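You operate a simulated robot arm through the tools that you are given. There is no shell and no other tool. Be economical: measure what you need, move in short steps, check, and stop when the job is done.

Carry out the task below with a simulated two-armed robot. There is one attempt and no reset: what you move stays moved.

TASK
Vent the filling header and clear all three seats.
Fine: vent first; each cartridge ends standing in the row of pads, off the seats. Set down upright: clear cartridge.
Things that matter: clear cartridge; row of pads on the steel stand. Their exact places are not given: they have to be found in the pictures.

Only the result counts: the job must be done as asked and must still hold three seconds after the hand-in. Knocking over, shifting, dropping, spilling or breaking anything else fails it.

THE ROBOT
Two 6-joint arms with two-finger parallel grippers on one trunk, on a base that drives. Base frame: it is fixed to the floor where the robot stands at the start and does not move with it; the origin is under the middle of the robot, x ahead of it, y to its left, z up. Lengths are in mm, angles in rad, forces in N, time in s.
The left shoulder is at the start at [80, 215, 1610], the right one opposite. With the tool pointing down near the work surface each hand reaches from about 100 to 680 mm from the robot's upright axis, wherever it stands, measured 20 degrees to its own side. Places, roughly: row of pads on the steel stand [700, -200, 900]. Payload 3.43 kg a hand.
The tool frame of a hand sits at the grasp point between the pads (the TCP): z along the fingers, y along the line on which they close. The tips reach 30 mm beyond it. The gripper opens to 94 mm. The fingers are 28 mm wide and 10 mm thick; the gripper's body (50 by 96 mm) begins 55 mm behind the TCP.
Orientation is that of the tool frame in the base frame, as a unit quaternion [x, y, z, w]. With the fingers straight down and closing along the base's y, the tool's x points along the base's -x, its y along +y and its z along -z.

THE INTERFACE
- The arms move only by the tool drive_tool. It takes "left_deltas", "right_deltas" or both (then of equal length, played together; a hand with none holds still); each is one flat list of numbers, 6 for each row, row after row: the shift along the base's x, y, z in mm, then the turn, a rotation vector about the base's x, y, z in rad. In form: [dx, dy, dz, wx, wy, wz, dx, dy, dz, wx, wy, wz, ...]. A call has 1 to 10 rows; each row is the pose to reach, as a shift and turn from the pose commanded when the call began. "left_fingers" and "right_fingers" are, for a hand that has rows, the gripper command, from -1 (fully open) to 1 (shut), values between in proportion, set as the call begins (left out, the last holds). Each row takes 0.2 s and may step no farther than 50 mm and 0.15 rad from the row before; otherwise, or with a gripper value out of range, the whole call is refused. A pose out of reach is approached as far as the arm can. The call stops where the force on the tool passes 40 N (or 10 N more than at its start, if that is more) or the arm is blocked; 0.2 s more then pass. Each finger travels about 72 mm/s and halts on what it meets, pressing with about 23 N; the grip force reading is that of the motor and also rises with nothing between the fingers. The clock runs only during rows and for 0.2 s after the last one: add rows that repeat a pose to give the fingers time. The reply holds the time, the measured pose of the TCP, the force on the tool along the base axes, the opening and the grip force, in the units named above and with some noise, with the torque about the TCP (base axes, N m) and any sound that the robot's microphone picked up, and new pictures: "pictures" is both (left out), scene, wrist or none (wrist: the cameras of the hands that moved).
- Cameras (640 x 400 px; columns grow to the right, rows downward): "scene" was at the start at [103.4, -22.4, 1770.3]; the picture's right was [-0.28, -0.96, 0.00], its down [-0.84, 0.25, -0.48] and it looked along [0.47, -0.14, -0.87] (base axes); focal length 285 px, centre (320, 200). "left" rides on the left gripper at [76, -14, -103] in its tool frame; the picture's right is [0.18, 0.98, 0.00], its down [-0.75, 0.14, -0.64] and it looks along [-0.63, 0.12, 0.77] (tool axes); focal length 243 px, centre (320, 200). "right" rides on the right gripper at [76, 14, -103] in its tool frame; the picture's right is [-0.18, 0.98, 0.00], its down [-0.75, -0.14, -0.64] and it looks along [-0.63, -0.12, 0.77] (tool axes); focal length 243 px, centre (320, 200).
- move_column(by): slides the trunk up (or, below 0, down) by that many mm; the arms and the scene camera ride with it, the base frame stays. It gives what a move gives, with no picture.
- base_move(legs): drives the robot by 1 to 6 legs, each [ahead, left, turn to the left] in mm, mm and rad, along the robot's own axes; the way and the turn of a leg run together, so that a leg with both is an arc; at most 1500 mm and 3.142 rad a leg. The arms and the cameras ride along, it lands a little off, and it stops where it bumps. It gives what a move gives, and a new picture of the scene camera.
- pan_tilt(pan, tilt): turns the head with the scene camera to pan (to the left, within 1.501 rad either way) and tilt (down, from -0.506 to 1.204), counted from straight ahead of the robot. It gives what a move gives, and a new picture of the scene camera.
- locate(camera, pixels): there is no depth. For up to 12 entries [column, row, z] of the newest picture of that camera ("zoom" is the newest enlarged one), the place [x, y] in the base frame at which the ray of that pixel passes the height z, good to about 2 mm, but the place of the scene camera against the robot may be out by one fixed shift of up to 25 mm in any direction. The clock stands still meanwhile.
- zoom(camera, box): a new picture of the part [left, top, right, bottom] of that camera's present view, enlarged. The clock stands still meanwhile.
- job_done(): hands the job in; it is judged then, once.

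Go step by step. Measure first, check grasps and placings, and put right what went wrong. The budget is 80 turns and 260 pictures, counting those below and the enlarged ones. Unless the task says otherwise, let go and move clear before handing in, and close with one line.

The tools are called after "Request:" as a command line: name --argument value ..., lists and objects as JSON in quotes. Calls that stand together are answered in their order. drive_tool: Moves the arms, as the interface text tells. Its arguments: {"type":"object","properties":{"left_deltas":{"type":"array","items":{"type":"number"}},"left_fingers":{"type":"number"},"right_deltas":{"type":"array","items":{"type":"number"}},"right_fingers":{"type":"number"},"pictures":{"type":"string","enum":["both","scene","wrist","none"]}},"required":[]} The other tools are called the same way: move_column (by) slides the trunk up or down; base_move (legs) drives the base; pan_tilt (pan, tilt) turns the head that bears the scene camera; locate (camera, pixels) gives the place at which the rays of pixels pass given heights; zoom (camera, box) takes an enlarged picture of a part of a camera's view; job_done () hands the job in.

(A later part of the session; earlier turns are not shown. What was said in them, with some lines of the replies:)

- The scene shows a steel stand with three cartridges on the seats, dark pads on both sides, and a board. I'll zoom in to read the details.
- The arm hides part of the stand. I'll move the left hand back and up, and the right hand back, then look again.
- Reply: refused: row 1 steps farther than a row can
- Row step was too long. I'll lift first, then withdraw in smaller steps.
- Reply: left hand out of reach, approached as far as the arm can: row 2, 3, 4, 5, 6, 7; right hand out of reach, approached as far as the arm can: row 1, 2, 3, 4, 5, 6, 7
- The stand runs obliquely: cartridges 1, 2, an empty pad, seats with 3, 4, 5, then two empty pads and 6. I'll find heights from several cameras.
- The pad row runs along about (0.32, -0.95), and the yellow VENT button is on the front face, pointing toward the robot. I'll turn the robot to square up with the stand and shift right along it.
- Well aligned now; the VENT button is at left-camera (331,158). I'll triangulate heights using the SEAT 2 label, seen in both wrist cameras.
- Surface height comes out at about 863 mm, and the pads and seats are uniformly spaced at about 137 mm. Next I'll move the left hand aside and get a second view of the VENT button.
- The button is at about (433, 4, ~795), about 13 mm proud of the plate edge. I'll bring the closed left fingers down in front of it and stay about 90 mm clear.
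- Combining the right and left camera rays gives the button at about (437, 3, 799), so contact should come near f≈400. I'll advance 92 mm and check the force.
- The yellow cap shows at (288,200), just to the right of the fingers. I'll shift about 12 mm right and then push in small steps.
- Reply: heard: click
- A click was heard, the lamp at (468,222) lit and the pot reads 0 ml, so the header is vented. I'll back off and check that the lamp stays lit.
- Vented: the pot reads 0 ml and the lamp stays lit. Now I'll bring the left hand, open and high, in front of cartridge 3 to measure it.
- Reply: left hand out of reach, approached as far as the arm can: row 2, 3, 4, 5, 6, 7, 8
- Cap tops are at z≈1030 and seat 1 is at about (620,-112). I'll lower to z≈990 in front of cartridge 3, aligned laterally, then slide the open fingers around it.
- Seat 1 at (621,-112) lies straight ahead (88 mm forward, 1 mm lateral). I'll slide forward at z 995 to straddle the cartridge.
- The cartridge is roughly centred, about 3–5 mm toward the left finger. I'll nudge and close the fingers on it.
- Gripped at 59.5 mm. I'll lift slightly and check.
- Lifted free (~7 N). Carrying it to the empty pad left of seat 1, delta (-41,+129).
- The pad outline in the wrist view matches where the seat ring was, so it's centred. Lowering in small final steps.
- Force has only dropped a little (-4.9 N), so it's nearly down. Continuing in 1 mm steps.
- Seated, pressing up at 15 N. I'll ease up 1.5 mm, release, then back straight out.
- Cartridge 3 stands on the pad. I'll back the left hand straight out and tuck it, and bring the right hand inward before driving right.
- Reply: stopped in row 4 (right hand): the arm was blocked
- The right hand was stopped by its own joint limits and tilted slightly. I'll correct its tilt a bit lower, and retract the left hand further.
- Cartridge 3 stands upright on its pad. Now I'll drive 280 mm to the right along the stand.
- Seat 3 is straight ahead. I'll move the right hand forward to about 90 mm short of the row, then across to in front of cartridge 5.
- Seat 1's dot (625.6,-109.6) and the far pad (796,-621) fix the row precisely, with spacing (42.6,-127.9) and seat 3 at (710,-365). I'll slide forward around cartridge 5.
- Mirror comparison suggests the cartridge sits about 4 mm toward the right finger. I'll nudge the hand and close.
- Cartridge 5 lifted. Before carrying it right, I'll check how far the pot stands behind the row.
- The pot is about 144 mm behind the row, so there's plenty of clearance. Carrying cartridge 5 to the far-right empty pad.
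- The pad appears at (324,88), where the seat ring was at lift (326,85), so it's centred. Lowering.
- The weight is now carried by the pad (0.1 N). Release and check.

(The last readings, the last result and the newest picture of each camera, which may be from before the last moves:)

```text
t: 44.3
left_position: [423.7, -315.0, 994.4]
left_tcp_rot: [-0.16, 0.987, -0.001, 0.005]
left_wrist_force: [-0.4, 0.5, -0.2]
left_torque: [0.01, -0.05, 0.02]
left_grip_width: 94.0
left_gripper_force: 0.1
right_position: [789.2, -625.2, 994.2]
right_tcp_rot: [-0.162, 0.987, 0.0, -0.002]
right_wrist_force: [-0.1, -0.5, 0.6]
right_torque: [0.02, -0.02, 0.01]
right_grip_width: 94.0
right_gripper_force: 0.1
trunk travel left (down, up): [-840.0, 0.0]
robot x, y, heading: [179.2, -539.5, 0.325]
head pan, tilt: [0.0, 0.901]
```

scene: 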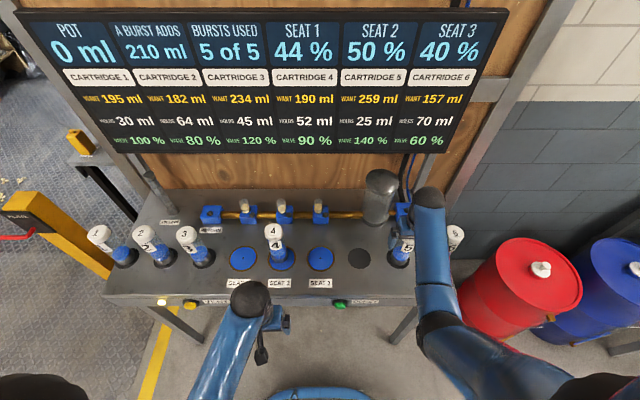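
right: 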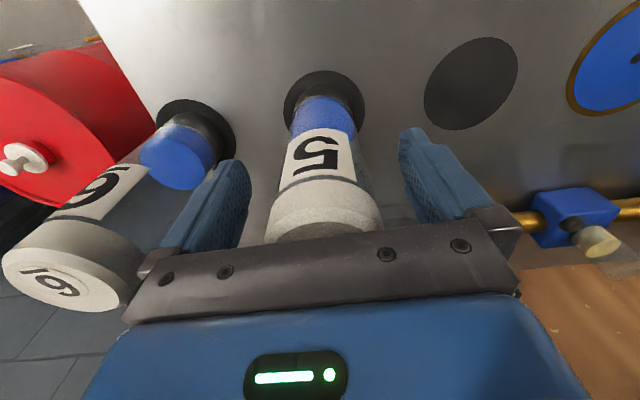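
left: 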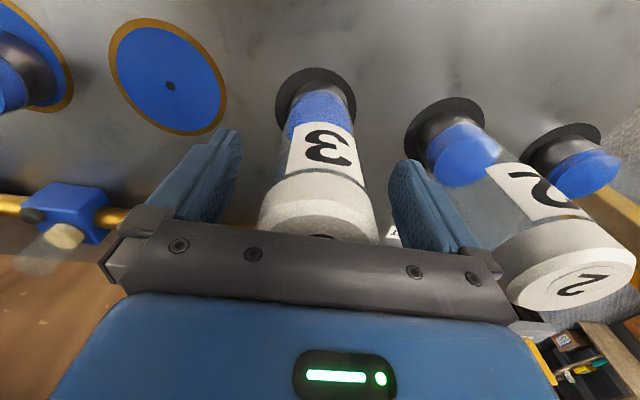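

Cartridge 5 stands on the pad. I'll back the right hand out, then drive 140 mm left for cartridge 4.

Request:
drive_tool --right_deltas '[-36, -12, 0, 0, 0, 0, -72, -24, 0, 0, 0, 0, -107, -36, 0, 0, 0, 0, -142, -47, 0, 0, 0, 0]' --pictures "none"

Request:
base_move --legs '[[0, 140, 0]]'

```text
t: 45.3
left_position: [422.0, -314.1, 993.9]
left_tcp_rot: [-0.161, 0.987, -0.001, 0.005]
left_wrist_force: [0.0, -0.4, 0.5]
left_torque: [-0.02, 0.0, 0.03]
left_grip_width: 94.2
left_gripper_force: 0.0
right_position: [644.9, -671.2, 997.7]
right_tcp_rot: [-0.163, 0.987, 0.0, 0.0]
right_wrist_force: [-0.5, -0.8, -0.2]
right_torque: [-0.03, 0.02, 0.0]
right_grip_width: 94.1
right_gripper_force: 0.1
trunk travel left (down, up): [-840.0, 0.0]
robot x, y, heading: [180.0, -537.0, 0.321]
head pan, tilt: [0.0, 0.901]
```

```text
t: 46.6
left_position: [381.0, -186.2, 993.4]
left_tcp_rot: [-0.16, 0.987, 0.0, 0.005]
left_wrist_force: [0.3, 0.2, 0.2]
left_torque: [-0.01, -0.01, -0.02]
left_grip_width: 94.2
left_gripper_force: 0.0
right_position: [603.7, -542.4, 996.3]
right_tcp_rot: [-0.162, 0.987, 0.002, -0.001]
right_wrist_force: [0.2, -0.1, 1.1]
right_torque: [0.01, 0.02, -0.01]
right_grip_width: 94.2
right_gripper_force: 0.1
trunk travel left (down, up): [-840.0, 0.0]
robot x, y, heading: [137.6, -406.5, 0.322]
head pan, tilt: [0.0, 0.901]
```

scene: 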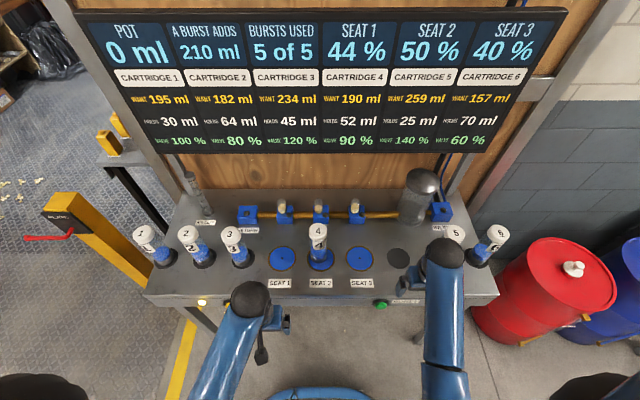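

Seat 2 is now straight ahead. Moving the right hand across to in front of cartridge 4.

Request:
drive_tool --right_deltas '[-7, 44, 0, 0, 0, 0, -14, 88, 0, 0, 0, 0, -22, 132, 0, 0, 0, 0, -29, 177, 0, 0, 0, 0, -36, 221, 0, 0, 0, 0, -44, 265, 0, 0, 0, 0, -44, 265, 0, 0, 0, 0]' --pictures "wrist"

Request:
zoom --camera "right" --box '[160, 60, 480, 260]'

Request:
locate --camera "right" --pixels '[[338, 193, 863], [320, 200, 863]]'

```text
t: 48.2
left_position: [379.2, -182.3, 992.3]
left_tcp_rot: [-0.161, 0.987, -0.001, 0.005]
left_wrist_force: [0.1, 0.1, -0.3]
left_torque: [-0.02, -0.01, 0.02]
left_grip_width: 94.2
left_gripper_force: 0.1
right_position: [558.3, -275.6, 996.5]
right_tcp_rot: [-0.161, 0.987, -0.001, 0.0]
right_wrist_force: [-0.4, 0.0, 0.6]
right_torque: [0.0, -0.01, -0.03]
right_grip_width: 93.9
right_gripper_force: 0.0
trunk travel left (down, up): [-840.0, 0.0]
robot x, y, heading: [136.8, -405.9, 0.322]
head pan, tilt: [0.0, 0.901]
```

right: 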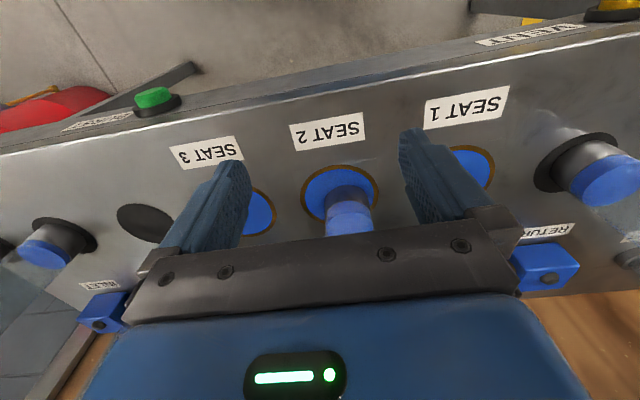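

```text
2.00 times, centred on (320, 160) of right
```

zoom: 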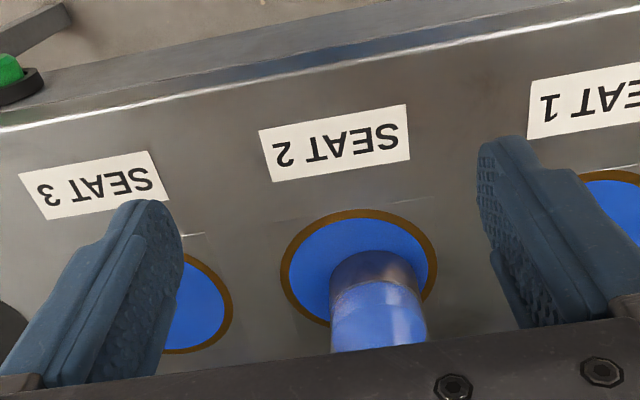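

```text
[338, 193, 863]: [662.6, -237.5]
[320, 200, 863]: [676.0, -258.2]
```

Cartridge 4 stands off-centre on its seat: the tube is at zoom x≈374 against the ring at 359, so about 12–14 mm more to the left than cartridge 5 was. I'll shift left, advance halfway, and check.

Request:
drive_tool --right_deltas '[-4, 10, 0, 0, 0, 0, 24, 20, 0, 0, 0, 0, 48, 28, -1, 0, 0, 0]' --pictures "wrist"

Request:
zoom --camera "right" --box '[160, 60, 480, 260]'

Request:
zoom --camera "scene" --box '[240, 200, 400, 300]'

```text
t: 49.0
left_position: [381.6, -184.2, 993.2]
left_tcp_rot: [-0.161, 0.987, -0.001, 0.005]
left_wrist_force: [0.3, -0.2, -0.1]
left_torque: [0.02, 0.04, 0.0]
left_grip_width: 94.1
left_gripper_force: 0.0
right_position: [606.5, -246.3, 994.8]
right_tcp_rot: [-0.163, 0.987, -0.002, -0.001]
right_wrist_force: [-0.5, -0.1, 0.0]
right_torque: [0.02, 0.05, -0.03]
right_grip_width: 94.1
right_gripper_force: 0.1
trunk travel left (down, up): [-840.0, 0.0]
robot x, y, heading: [139.9, -411.0, 0.323]
head pan, tilt: [0.0, 0.901]
```

right: 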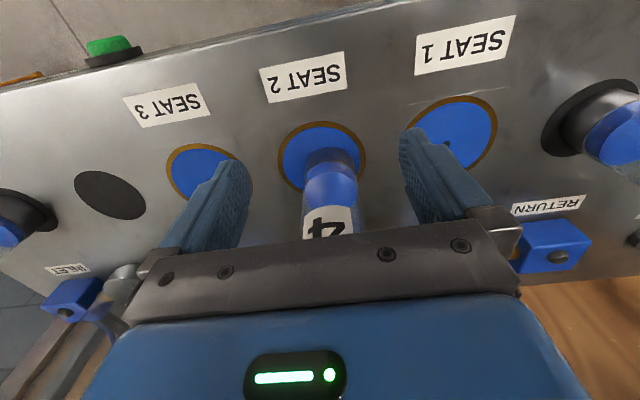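

```text
2.00 times, centred on (320, 160) of right
```

zoom: 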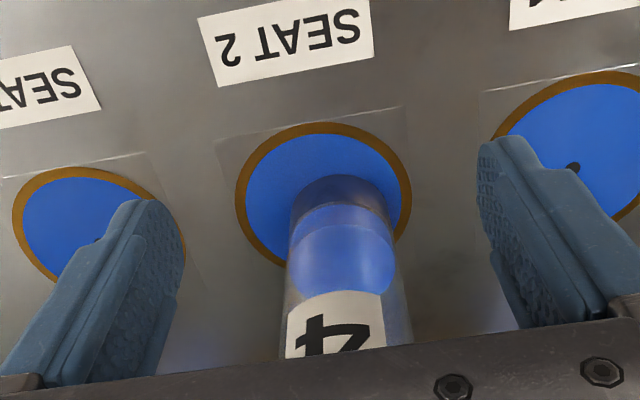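

```text
4.00 times, centred on (320, 250) of scene
```

zoom: 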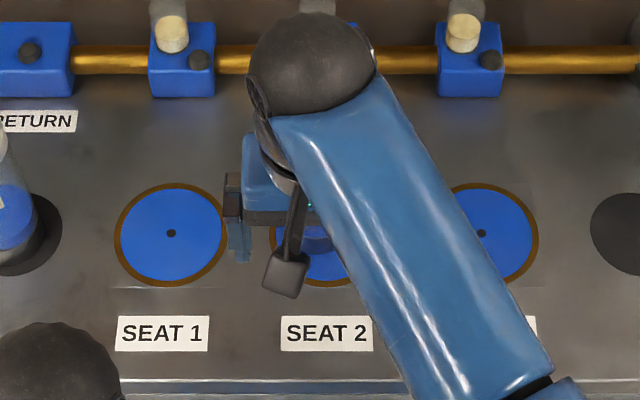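

Request:
drive_tool --right_deltas '[27, 9, 0, 0, 0, 0, 54, 18, 0, 0, 0, 0]' --pictures "wrist"

Request:
zoom --camera "right" --box '[200, 40, 460, 250]'

```text
t: 49.6
left_position: [382.2, -183.5, 992.4]
left_tcp_rot: [-0.162, 0.987, -0.002, 0.005]
left_wrist_force: [0.2, -0.6, -0.9]
left_torque: [0.03, 0.01, -0.03]
left_grip_width: 94.1
left_gripper_force: 0.0
right_position: [659.8, -228.8, 995.7]
right_tcp_rot: [-0.161, 0.987, -0.001, -0.001]
right_wrist_force: [0.1, 0.3, 0.3]
right_torque: [0.01, 0.0, 0.02]
right_grip_width: 94.0
right_gripper_force: 0.0
trunk travel left (down, up): [-840.0, 0.0]
robot x, y, heading: [137.7, -406.8, 0.322]
head pan, tilt: [0.0, 0.901]
```

right: 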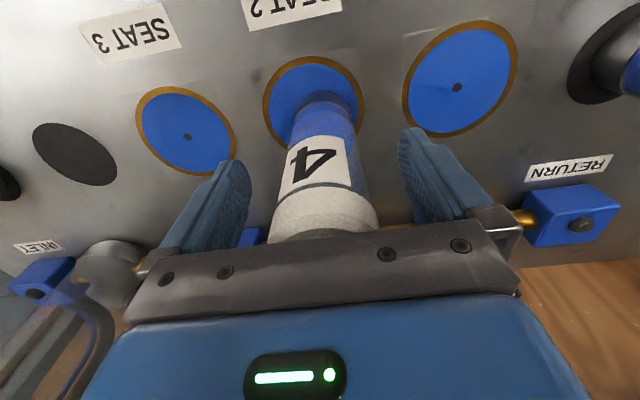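

```text
1.90 times, centred on (330, 145) of right
```

zoom: 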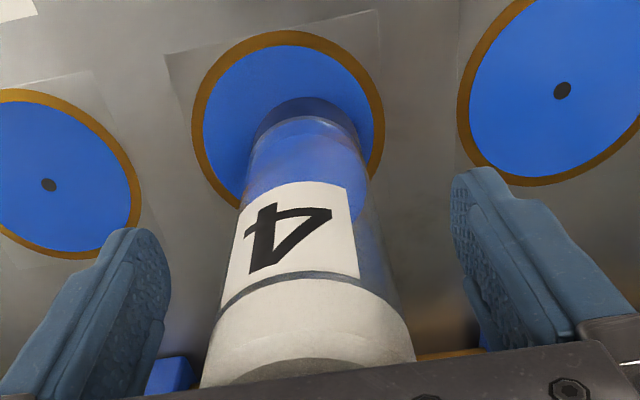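

The cartridge is laterally centred (cap centre 324). I'll advance 6 mm, close and lift.

Request:
drive_tool --right_deltas '[6, 2, 0, 0, 0, 0, 6, 2, 0, 0, 0, 0]' --pictures "none"

Request:
drive_tool --right_deltas '[0, 0, 0, 0, 0, 0, 0, 0, 0, 0, 0, 0, 0, 0, 0, 0, 0, 0, 0, 0, 0, 0, 0, 0]' --right_fingers 1 --pictures "wrist"

Request:
drive_tool --right_deltas '[0, 0, 8, 0, 0, 0, 0, 0, 20, 0, 0, 0, 0, 0, 40, 0, 0, 0]'

```text
t: 50.2
left_position: [380.2, -183.3, 991.9]
left_tcp_rot: [-0.16, 0.987, -0.002, 0.005]
left_wrist_force: [-1.4, 0.4, 0.0]
left_torque: [-0.01, 0.01, -0.03]
left_grip_width: 94.2
left_gripper_force: 0.1
right_position: [666.2, -228.7, 995.8]
right_tcp_rot: [-0.162, 0.987, 0.0, -0.001]
right_wrist_force: [0.3, 0.6, 0.3]
right_torque: [-0.01, 0.01, -0.03]
right_grip_width: 93.9
right_gripper_force: 0.1
trunk travel left (down, up): [-840.0, 0.0]
robot x, y, heading: [131.9, -409.4, 0.325]
head pan, tilt: [0.0, 0.901]
```

```text
t: 51.2
left_position: [380.3, -182.7, 993.1]
left_tcp_rot: [-0.161, 0.987, -0.001, 0.006]
left_wrist_force: [0.3, -0.2, -0.4]
left_torque: [0.02, -0.02, -0.03]
left_grip_width: 94.0
left_gripper_force: 0.1
right_position: [664.8, -229.4, 997.1]
right_tcp_rot: [-0.162, 0.987, 0.0, 0.0]
right_wrist_force: [1.2, 0.2, 1.1]
right_torque: [0.06, 0.01, 0.0]
right_grip_width: 59.6
right_gripper_force: 22.6
trunk travel left (down, up): [-840.0, 0.0]
robot x, y, heading: [138.4, -405.4, 0.319]
head pan, tilt: [0.0, 0.901]
```

right: 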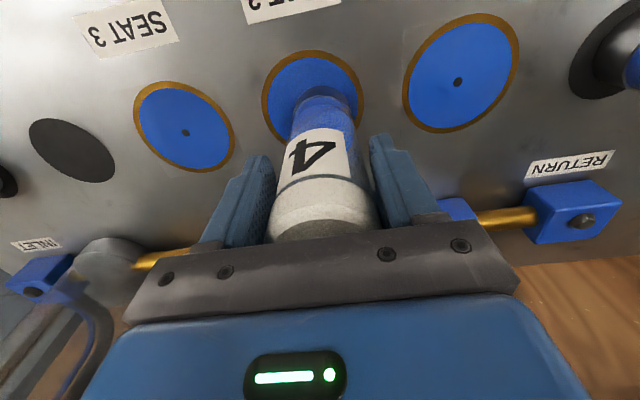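

```text
t: 52.0
left_position: [381.2, -183.2, 993.7]
left_tcp_rot: [-0.16, 0.987, -0.001, 0.006]
left_wrist_force: [0.1, 0.5, -0.1]
left_torque: [-0.02, 0.01, 0.0]
left_grip_width: 93.9
left_gripper_force: 0.0
right_position: [664.5, -228.3, 1035.7]
right_tcp_rot: [-0.161, 0.987, 0.0, -0.001]
right_wrist_force: [0.7, 0.1, -6.2]
right_torque: [-0.01, 0.06, -0.03]
right_grip_width: 59.5
right_gripper_force: 23.7
trunk travel left (down, up): [-840.0, 0.0]
robot x, y, heading: [136.1, -406.3, 0.325]
head pan, tilt: [0.0, 0.901]
```

scene: 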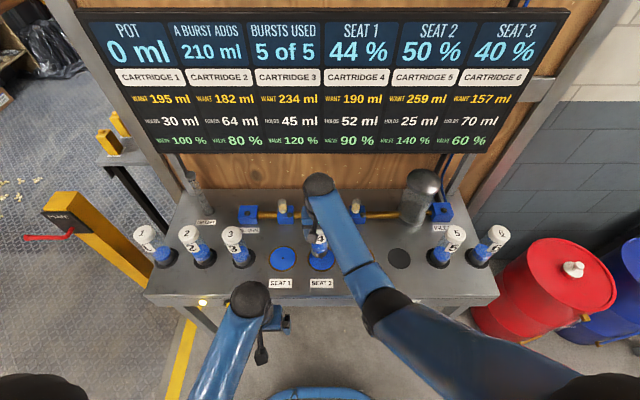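
right: 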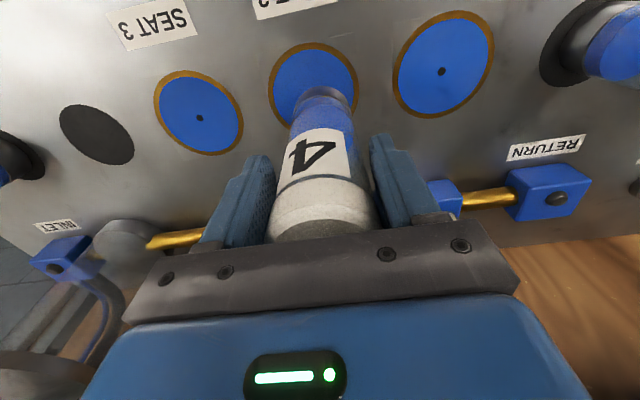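

Cartridge 4 lifted. Carrying it over to the remaining empty pad, target TCP (746,-497).

Request:
drive_tool --right_deltas '[12, -40, 0, 0, 0, 0, 24, -80, 0, 0, 0, 0, 37, -120, 0, 0, 0, 0, 49, -160, 0, 0, 0, 0, 61, -200, 0, 0, 0, 0, 72, -236, 0, 0, 0, 0, 82, -268, 0, 0, 0, 0, 82, -268, 0, 0, 0, 0]'

Request:
zoom --camera "right" --box '[160, 20, 440, 250]'

Request:
zoom --camera "scene" --box '[340, 200, 500, 300]'

```text
t: 53.8
left_position: [381.2, -183.5, 993.8]
left_tcp_rot: [-0.161, 0.987, -0.001, 0.004]
left_wrist_force: [-0.2, 0.3, -0.4]
left_torque: [-0.02, 0.04, 0.03]
left_grip_width: 94.2
left_gripper_force: 0.0
right_position: [748.3, -498.1, 1034.7]
right_tcp_rot: [-0.163, 0.987, 0.001, 0.0]
right_wrist_force: [0.3, -0.2, -5.6]
right_torque: [-0.02, 0.08, -0.01]
right_grip_width: 59.7
right_gripper_force: 23.3
trunk travel left (down, up): [-840.0, 0.0]
robot x, y, heading: [132.5, -409.0, 0.326]
head pan, tilt: [0.0, 0.901]
```

scene: 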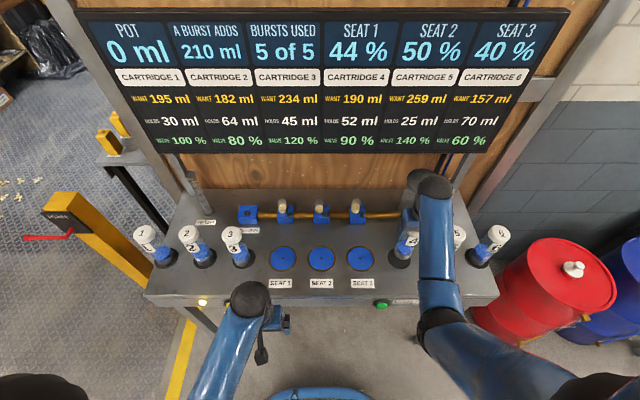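
right: 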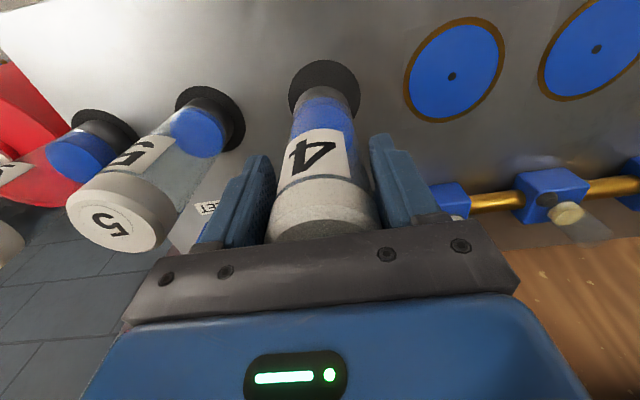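

```text
1.74 times, centred on (300, 135) of right
```

zoom: 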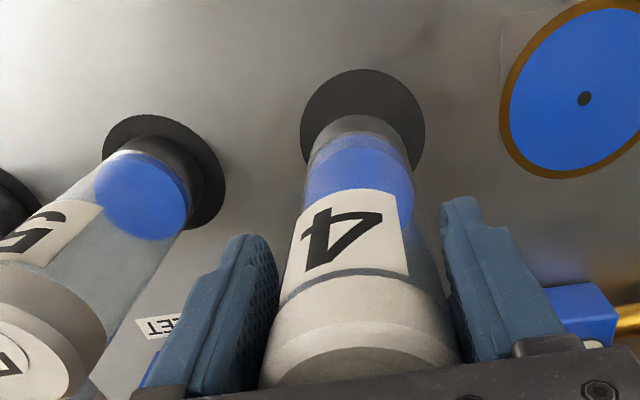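

```text
4.00 times, centred on (420, 250) of scene
```

zoom: 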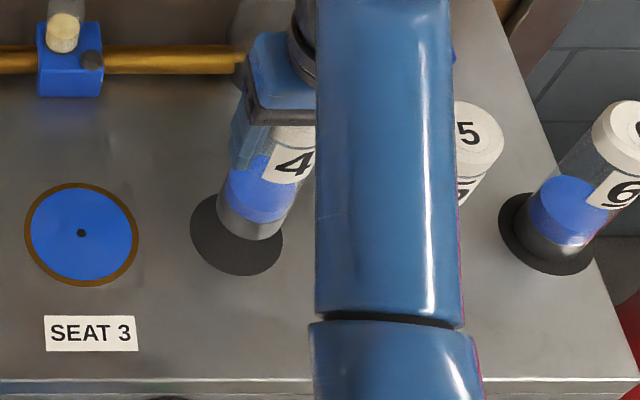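

The pad is centred under the cartridge, as with cartridge 5. Lowering, with fine steps at the end.

Request:
drive_tool --right_deltas '[0, 0, -15, 0, 0, 0, 0, 0, -30, 0, 0, 0, 0, 0, -36, 0, 0, 0, 0, 0, -38, 0, 0, 0]' --pictures "wrist"

Request:
drive_tool --right_deltas '[0, 0, -1, 0, 0, 0, 0, 0, -1, 0, 0, 0]' --pictures "none"

Request:
drive_tool --right_deltas '[0, 0, -1, 0, 0, 0, 0, 0, -1, 0, 0, 0]' --pictures "none"

```text
t: 54.8
left_position: [381.3, -183.2, 993.5]
left_tcp_rot: [-0.16, 0.987, -0.002, 0.005]
left_wrist_force: [0.4, -0.2, 0.3]
left_torque: [-0.02, 0.01, 0.0]
left_grip_width: 94.1
left_gripper_force: 0.1
right_position: [747.8, -496.4, 996.9]
right_tcp_rot: [-0.162, 0.987, 0.0, -0.001]
right_wrist_force: [-0.6, 0.2, -6.0]
right_torque: [-0.04, 0.06, 0.01]
right_grip_width: 59.8
right_gripper_force: 22.9
trunk travel left (down, up): [-840.0, 0.0]
robot x, y, heading: [130.7, -407.4, 0.324]
head pan, tilt: [0.0, 0.901]
```

right: 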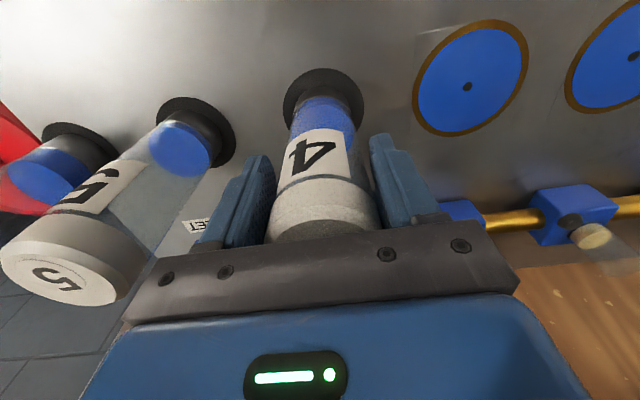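

```text
t: 55.4
left_position: [380.9, -183.4, 993.2]
left_tcp_rot: [-0.161, 0.987, -0.001, 0.006]
left_wrist_force: [-0.4, -0.1, -0.2]
left_torque: [0.0, -0.03, -0.02]
left_grip_width: 93.8
left_gripper_force: 0.1
right_position: [747.9, -495.6, 996.7]
right_tcp_rot: [-0.162, 0.987, 0.0, -0.001]
right_wrist_force: [1.2, 0.2, -3.5]
right_torque: [0.02, -0.01, -0.04]
right_grip_width: 59.7
right_gripper_force: 22.8
trunk travel left (down, up): [-840.0, 0.0]
robot x, y, heading: [137.0, -410.2, 0.323]
head pan, tilt: [0.0, 0.901]
```

```text
t: 56.0
left_position: [379.4, -183.4, 994.7]
left_tcp_rot: [-0.161, 0.987, -0.003, 0.006]
left_wrist_force: [-1.2, 0.9, -0.3]
left_torque: [0.01, 0.0, 0.0]
left_grip_width: 94.0
left_gripper_force: 0.0
right_position: [747.4, -497.1, 996.9]
right_tcp_rot: [-0.162, 0.987, -0.001, 0.001]
right_wrist_force: [0.2, -3.3, 8.3]
right_torque: [-0.12, 0.27, -0.01]
right_grip_width: 59.7
right_gripper_force: 23.2
trunk travel left (down, up): [-840.0, 0.0]
robot x, y, heading: [134.8, -407.6, 0.324]
head pan, tilt: [0.0, 0.901]
```

Seated (8 N contact). Release, then back out straight.

Request:
drive_tool --right_deltas '[0, 0, 0, 0, 0, 0, 0, 0, 0, 0, 0, 0, 0, 0, 0, 0, 0, 0, 0, 0, 0, 0, 0, 0]' --right_fingers -1 --pictures "wrist"

Request:
drive_tool --right_deltas '[-30, -10, 0, 0, 0, 0, -60, -20, 0, 0, 0, 0, -95, -32, 0, 0, 0, 0, -130, -43, 0, 0, 0, 0, -170, -56, 0, 0, 0, 0, -210, -70, 0, 0, 0, 0, -240, -90, 0, 0, 0, 0, -240, -120, 0, 0, 0, 0]'

Request:
zoom --camera "scene" --box '[110, 160, 530, 330]'

```text
t: 57.0
left_position: [380.2, -183.3, 993.7]
left_tcp_rot: [-0.161, 0.987, -0.001, 0.005]
left_wrist_force: [0.4, 0.3, 0.4]
left_torque: [0.02, 0.02, -0.02]
left_grip_width: 94.1
left_gripper_force: 0.0
right_position: [748.4, -495.7, 996.0]
right_tcp_rot: [-0.161, 0.987, 0.0, -0.001]
right_wrist_force: [0.5, 0.4, 0.5]
right_torque: [0.02, -0.01, -0.01]
right_grip_width: 93.8
right_gripper_force: 0.1
trunk travel left (down, up): [-840.0, 0.0]
robot x, y, heading: [133.9, -407.8, 0.319]
head pan, tilt: [0.0, 0.901]
```

right: 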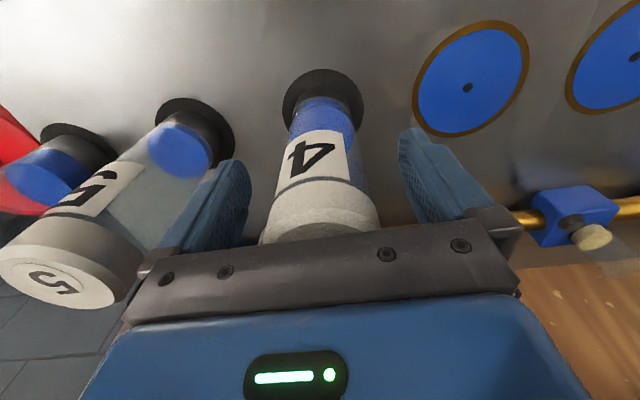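

```text
t: 58.8
left_position: [381.7, -183.4, 993.1]
left_tcp_rot: [-0.161, 0.987, -0.001, 0.005]
left_wrist_force: [-0.6, -0.4, 0.1]
left_torque: [0.04, -0.03, -0.01]
left_grip_width: 93.8
left_gripper_force: 0.1
right_position: [507.0, -613.2, 992.0]
right_tcp_rot: [-0.162, 0.987, 0.0, -0.002]
right_wrist_force: [0.1, -0.5, 0.5]
right_torque: [-0.02, -0.03, -0.01]
right_grip_width: 93.7
right_gripper_force: 0.0
trunk travel left (down, up): [-840.0, 0.0]
robot x, y, heading: [135.3, -409.5, 0.324]
head pan, tilt: [0.0, 0.901]
```

scene: 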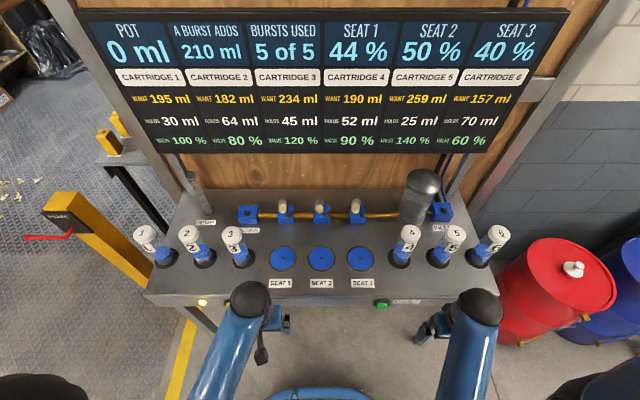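
right: 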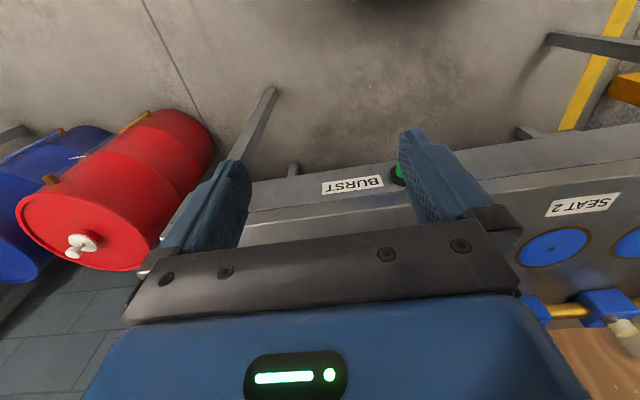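

```text
1.52 times, centred on (320, 245) of scene
```

zoom: 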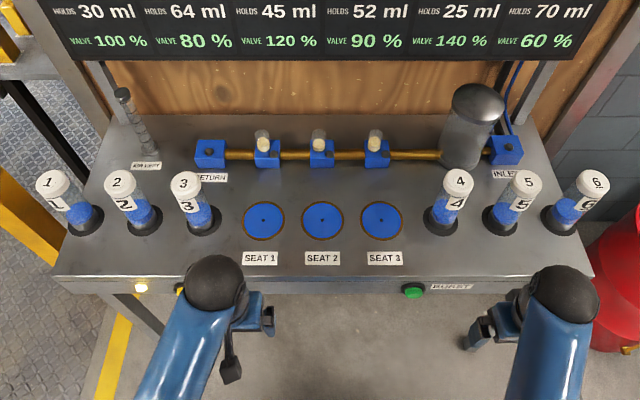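

All three seats are empty, all six cartridges stand upright on the pads, the vent lamp is lit and both hands are clear. Handing in.

Request:
job_done

```text
The job is handed in.
```

I vented the header first (the pot went to 0 ml and the lamp stays lit), then moved cartridges 3, 4 and 5 off their seats. All three stand upright on pads in the row, and I've handed the job in.
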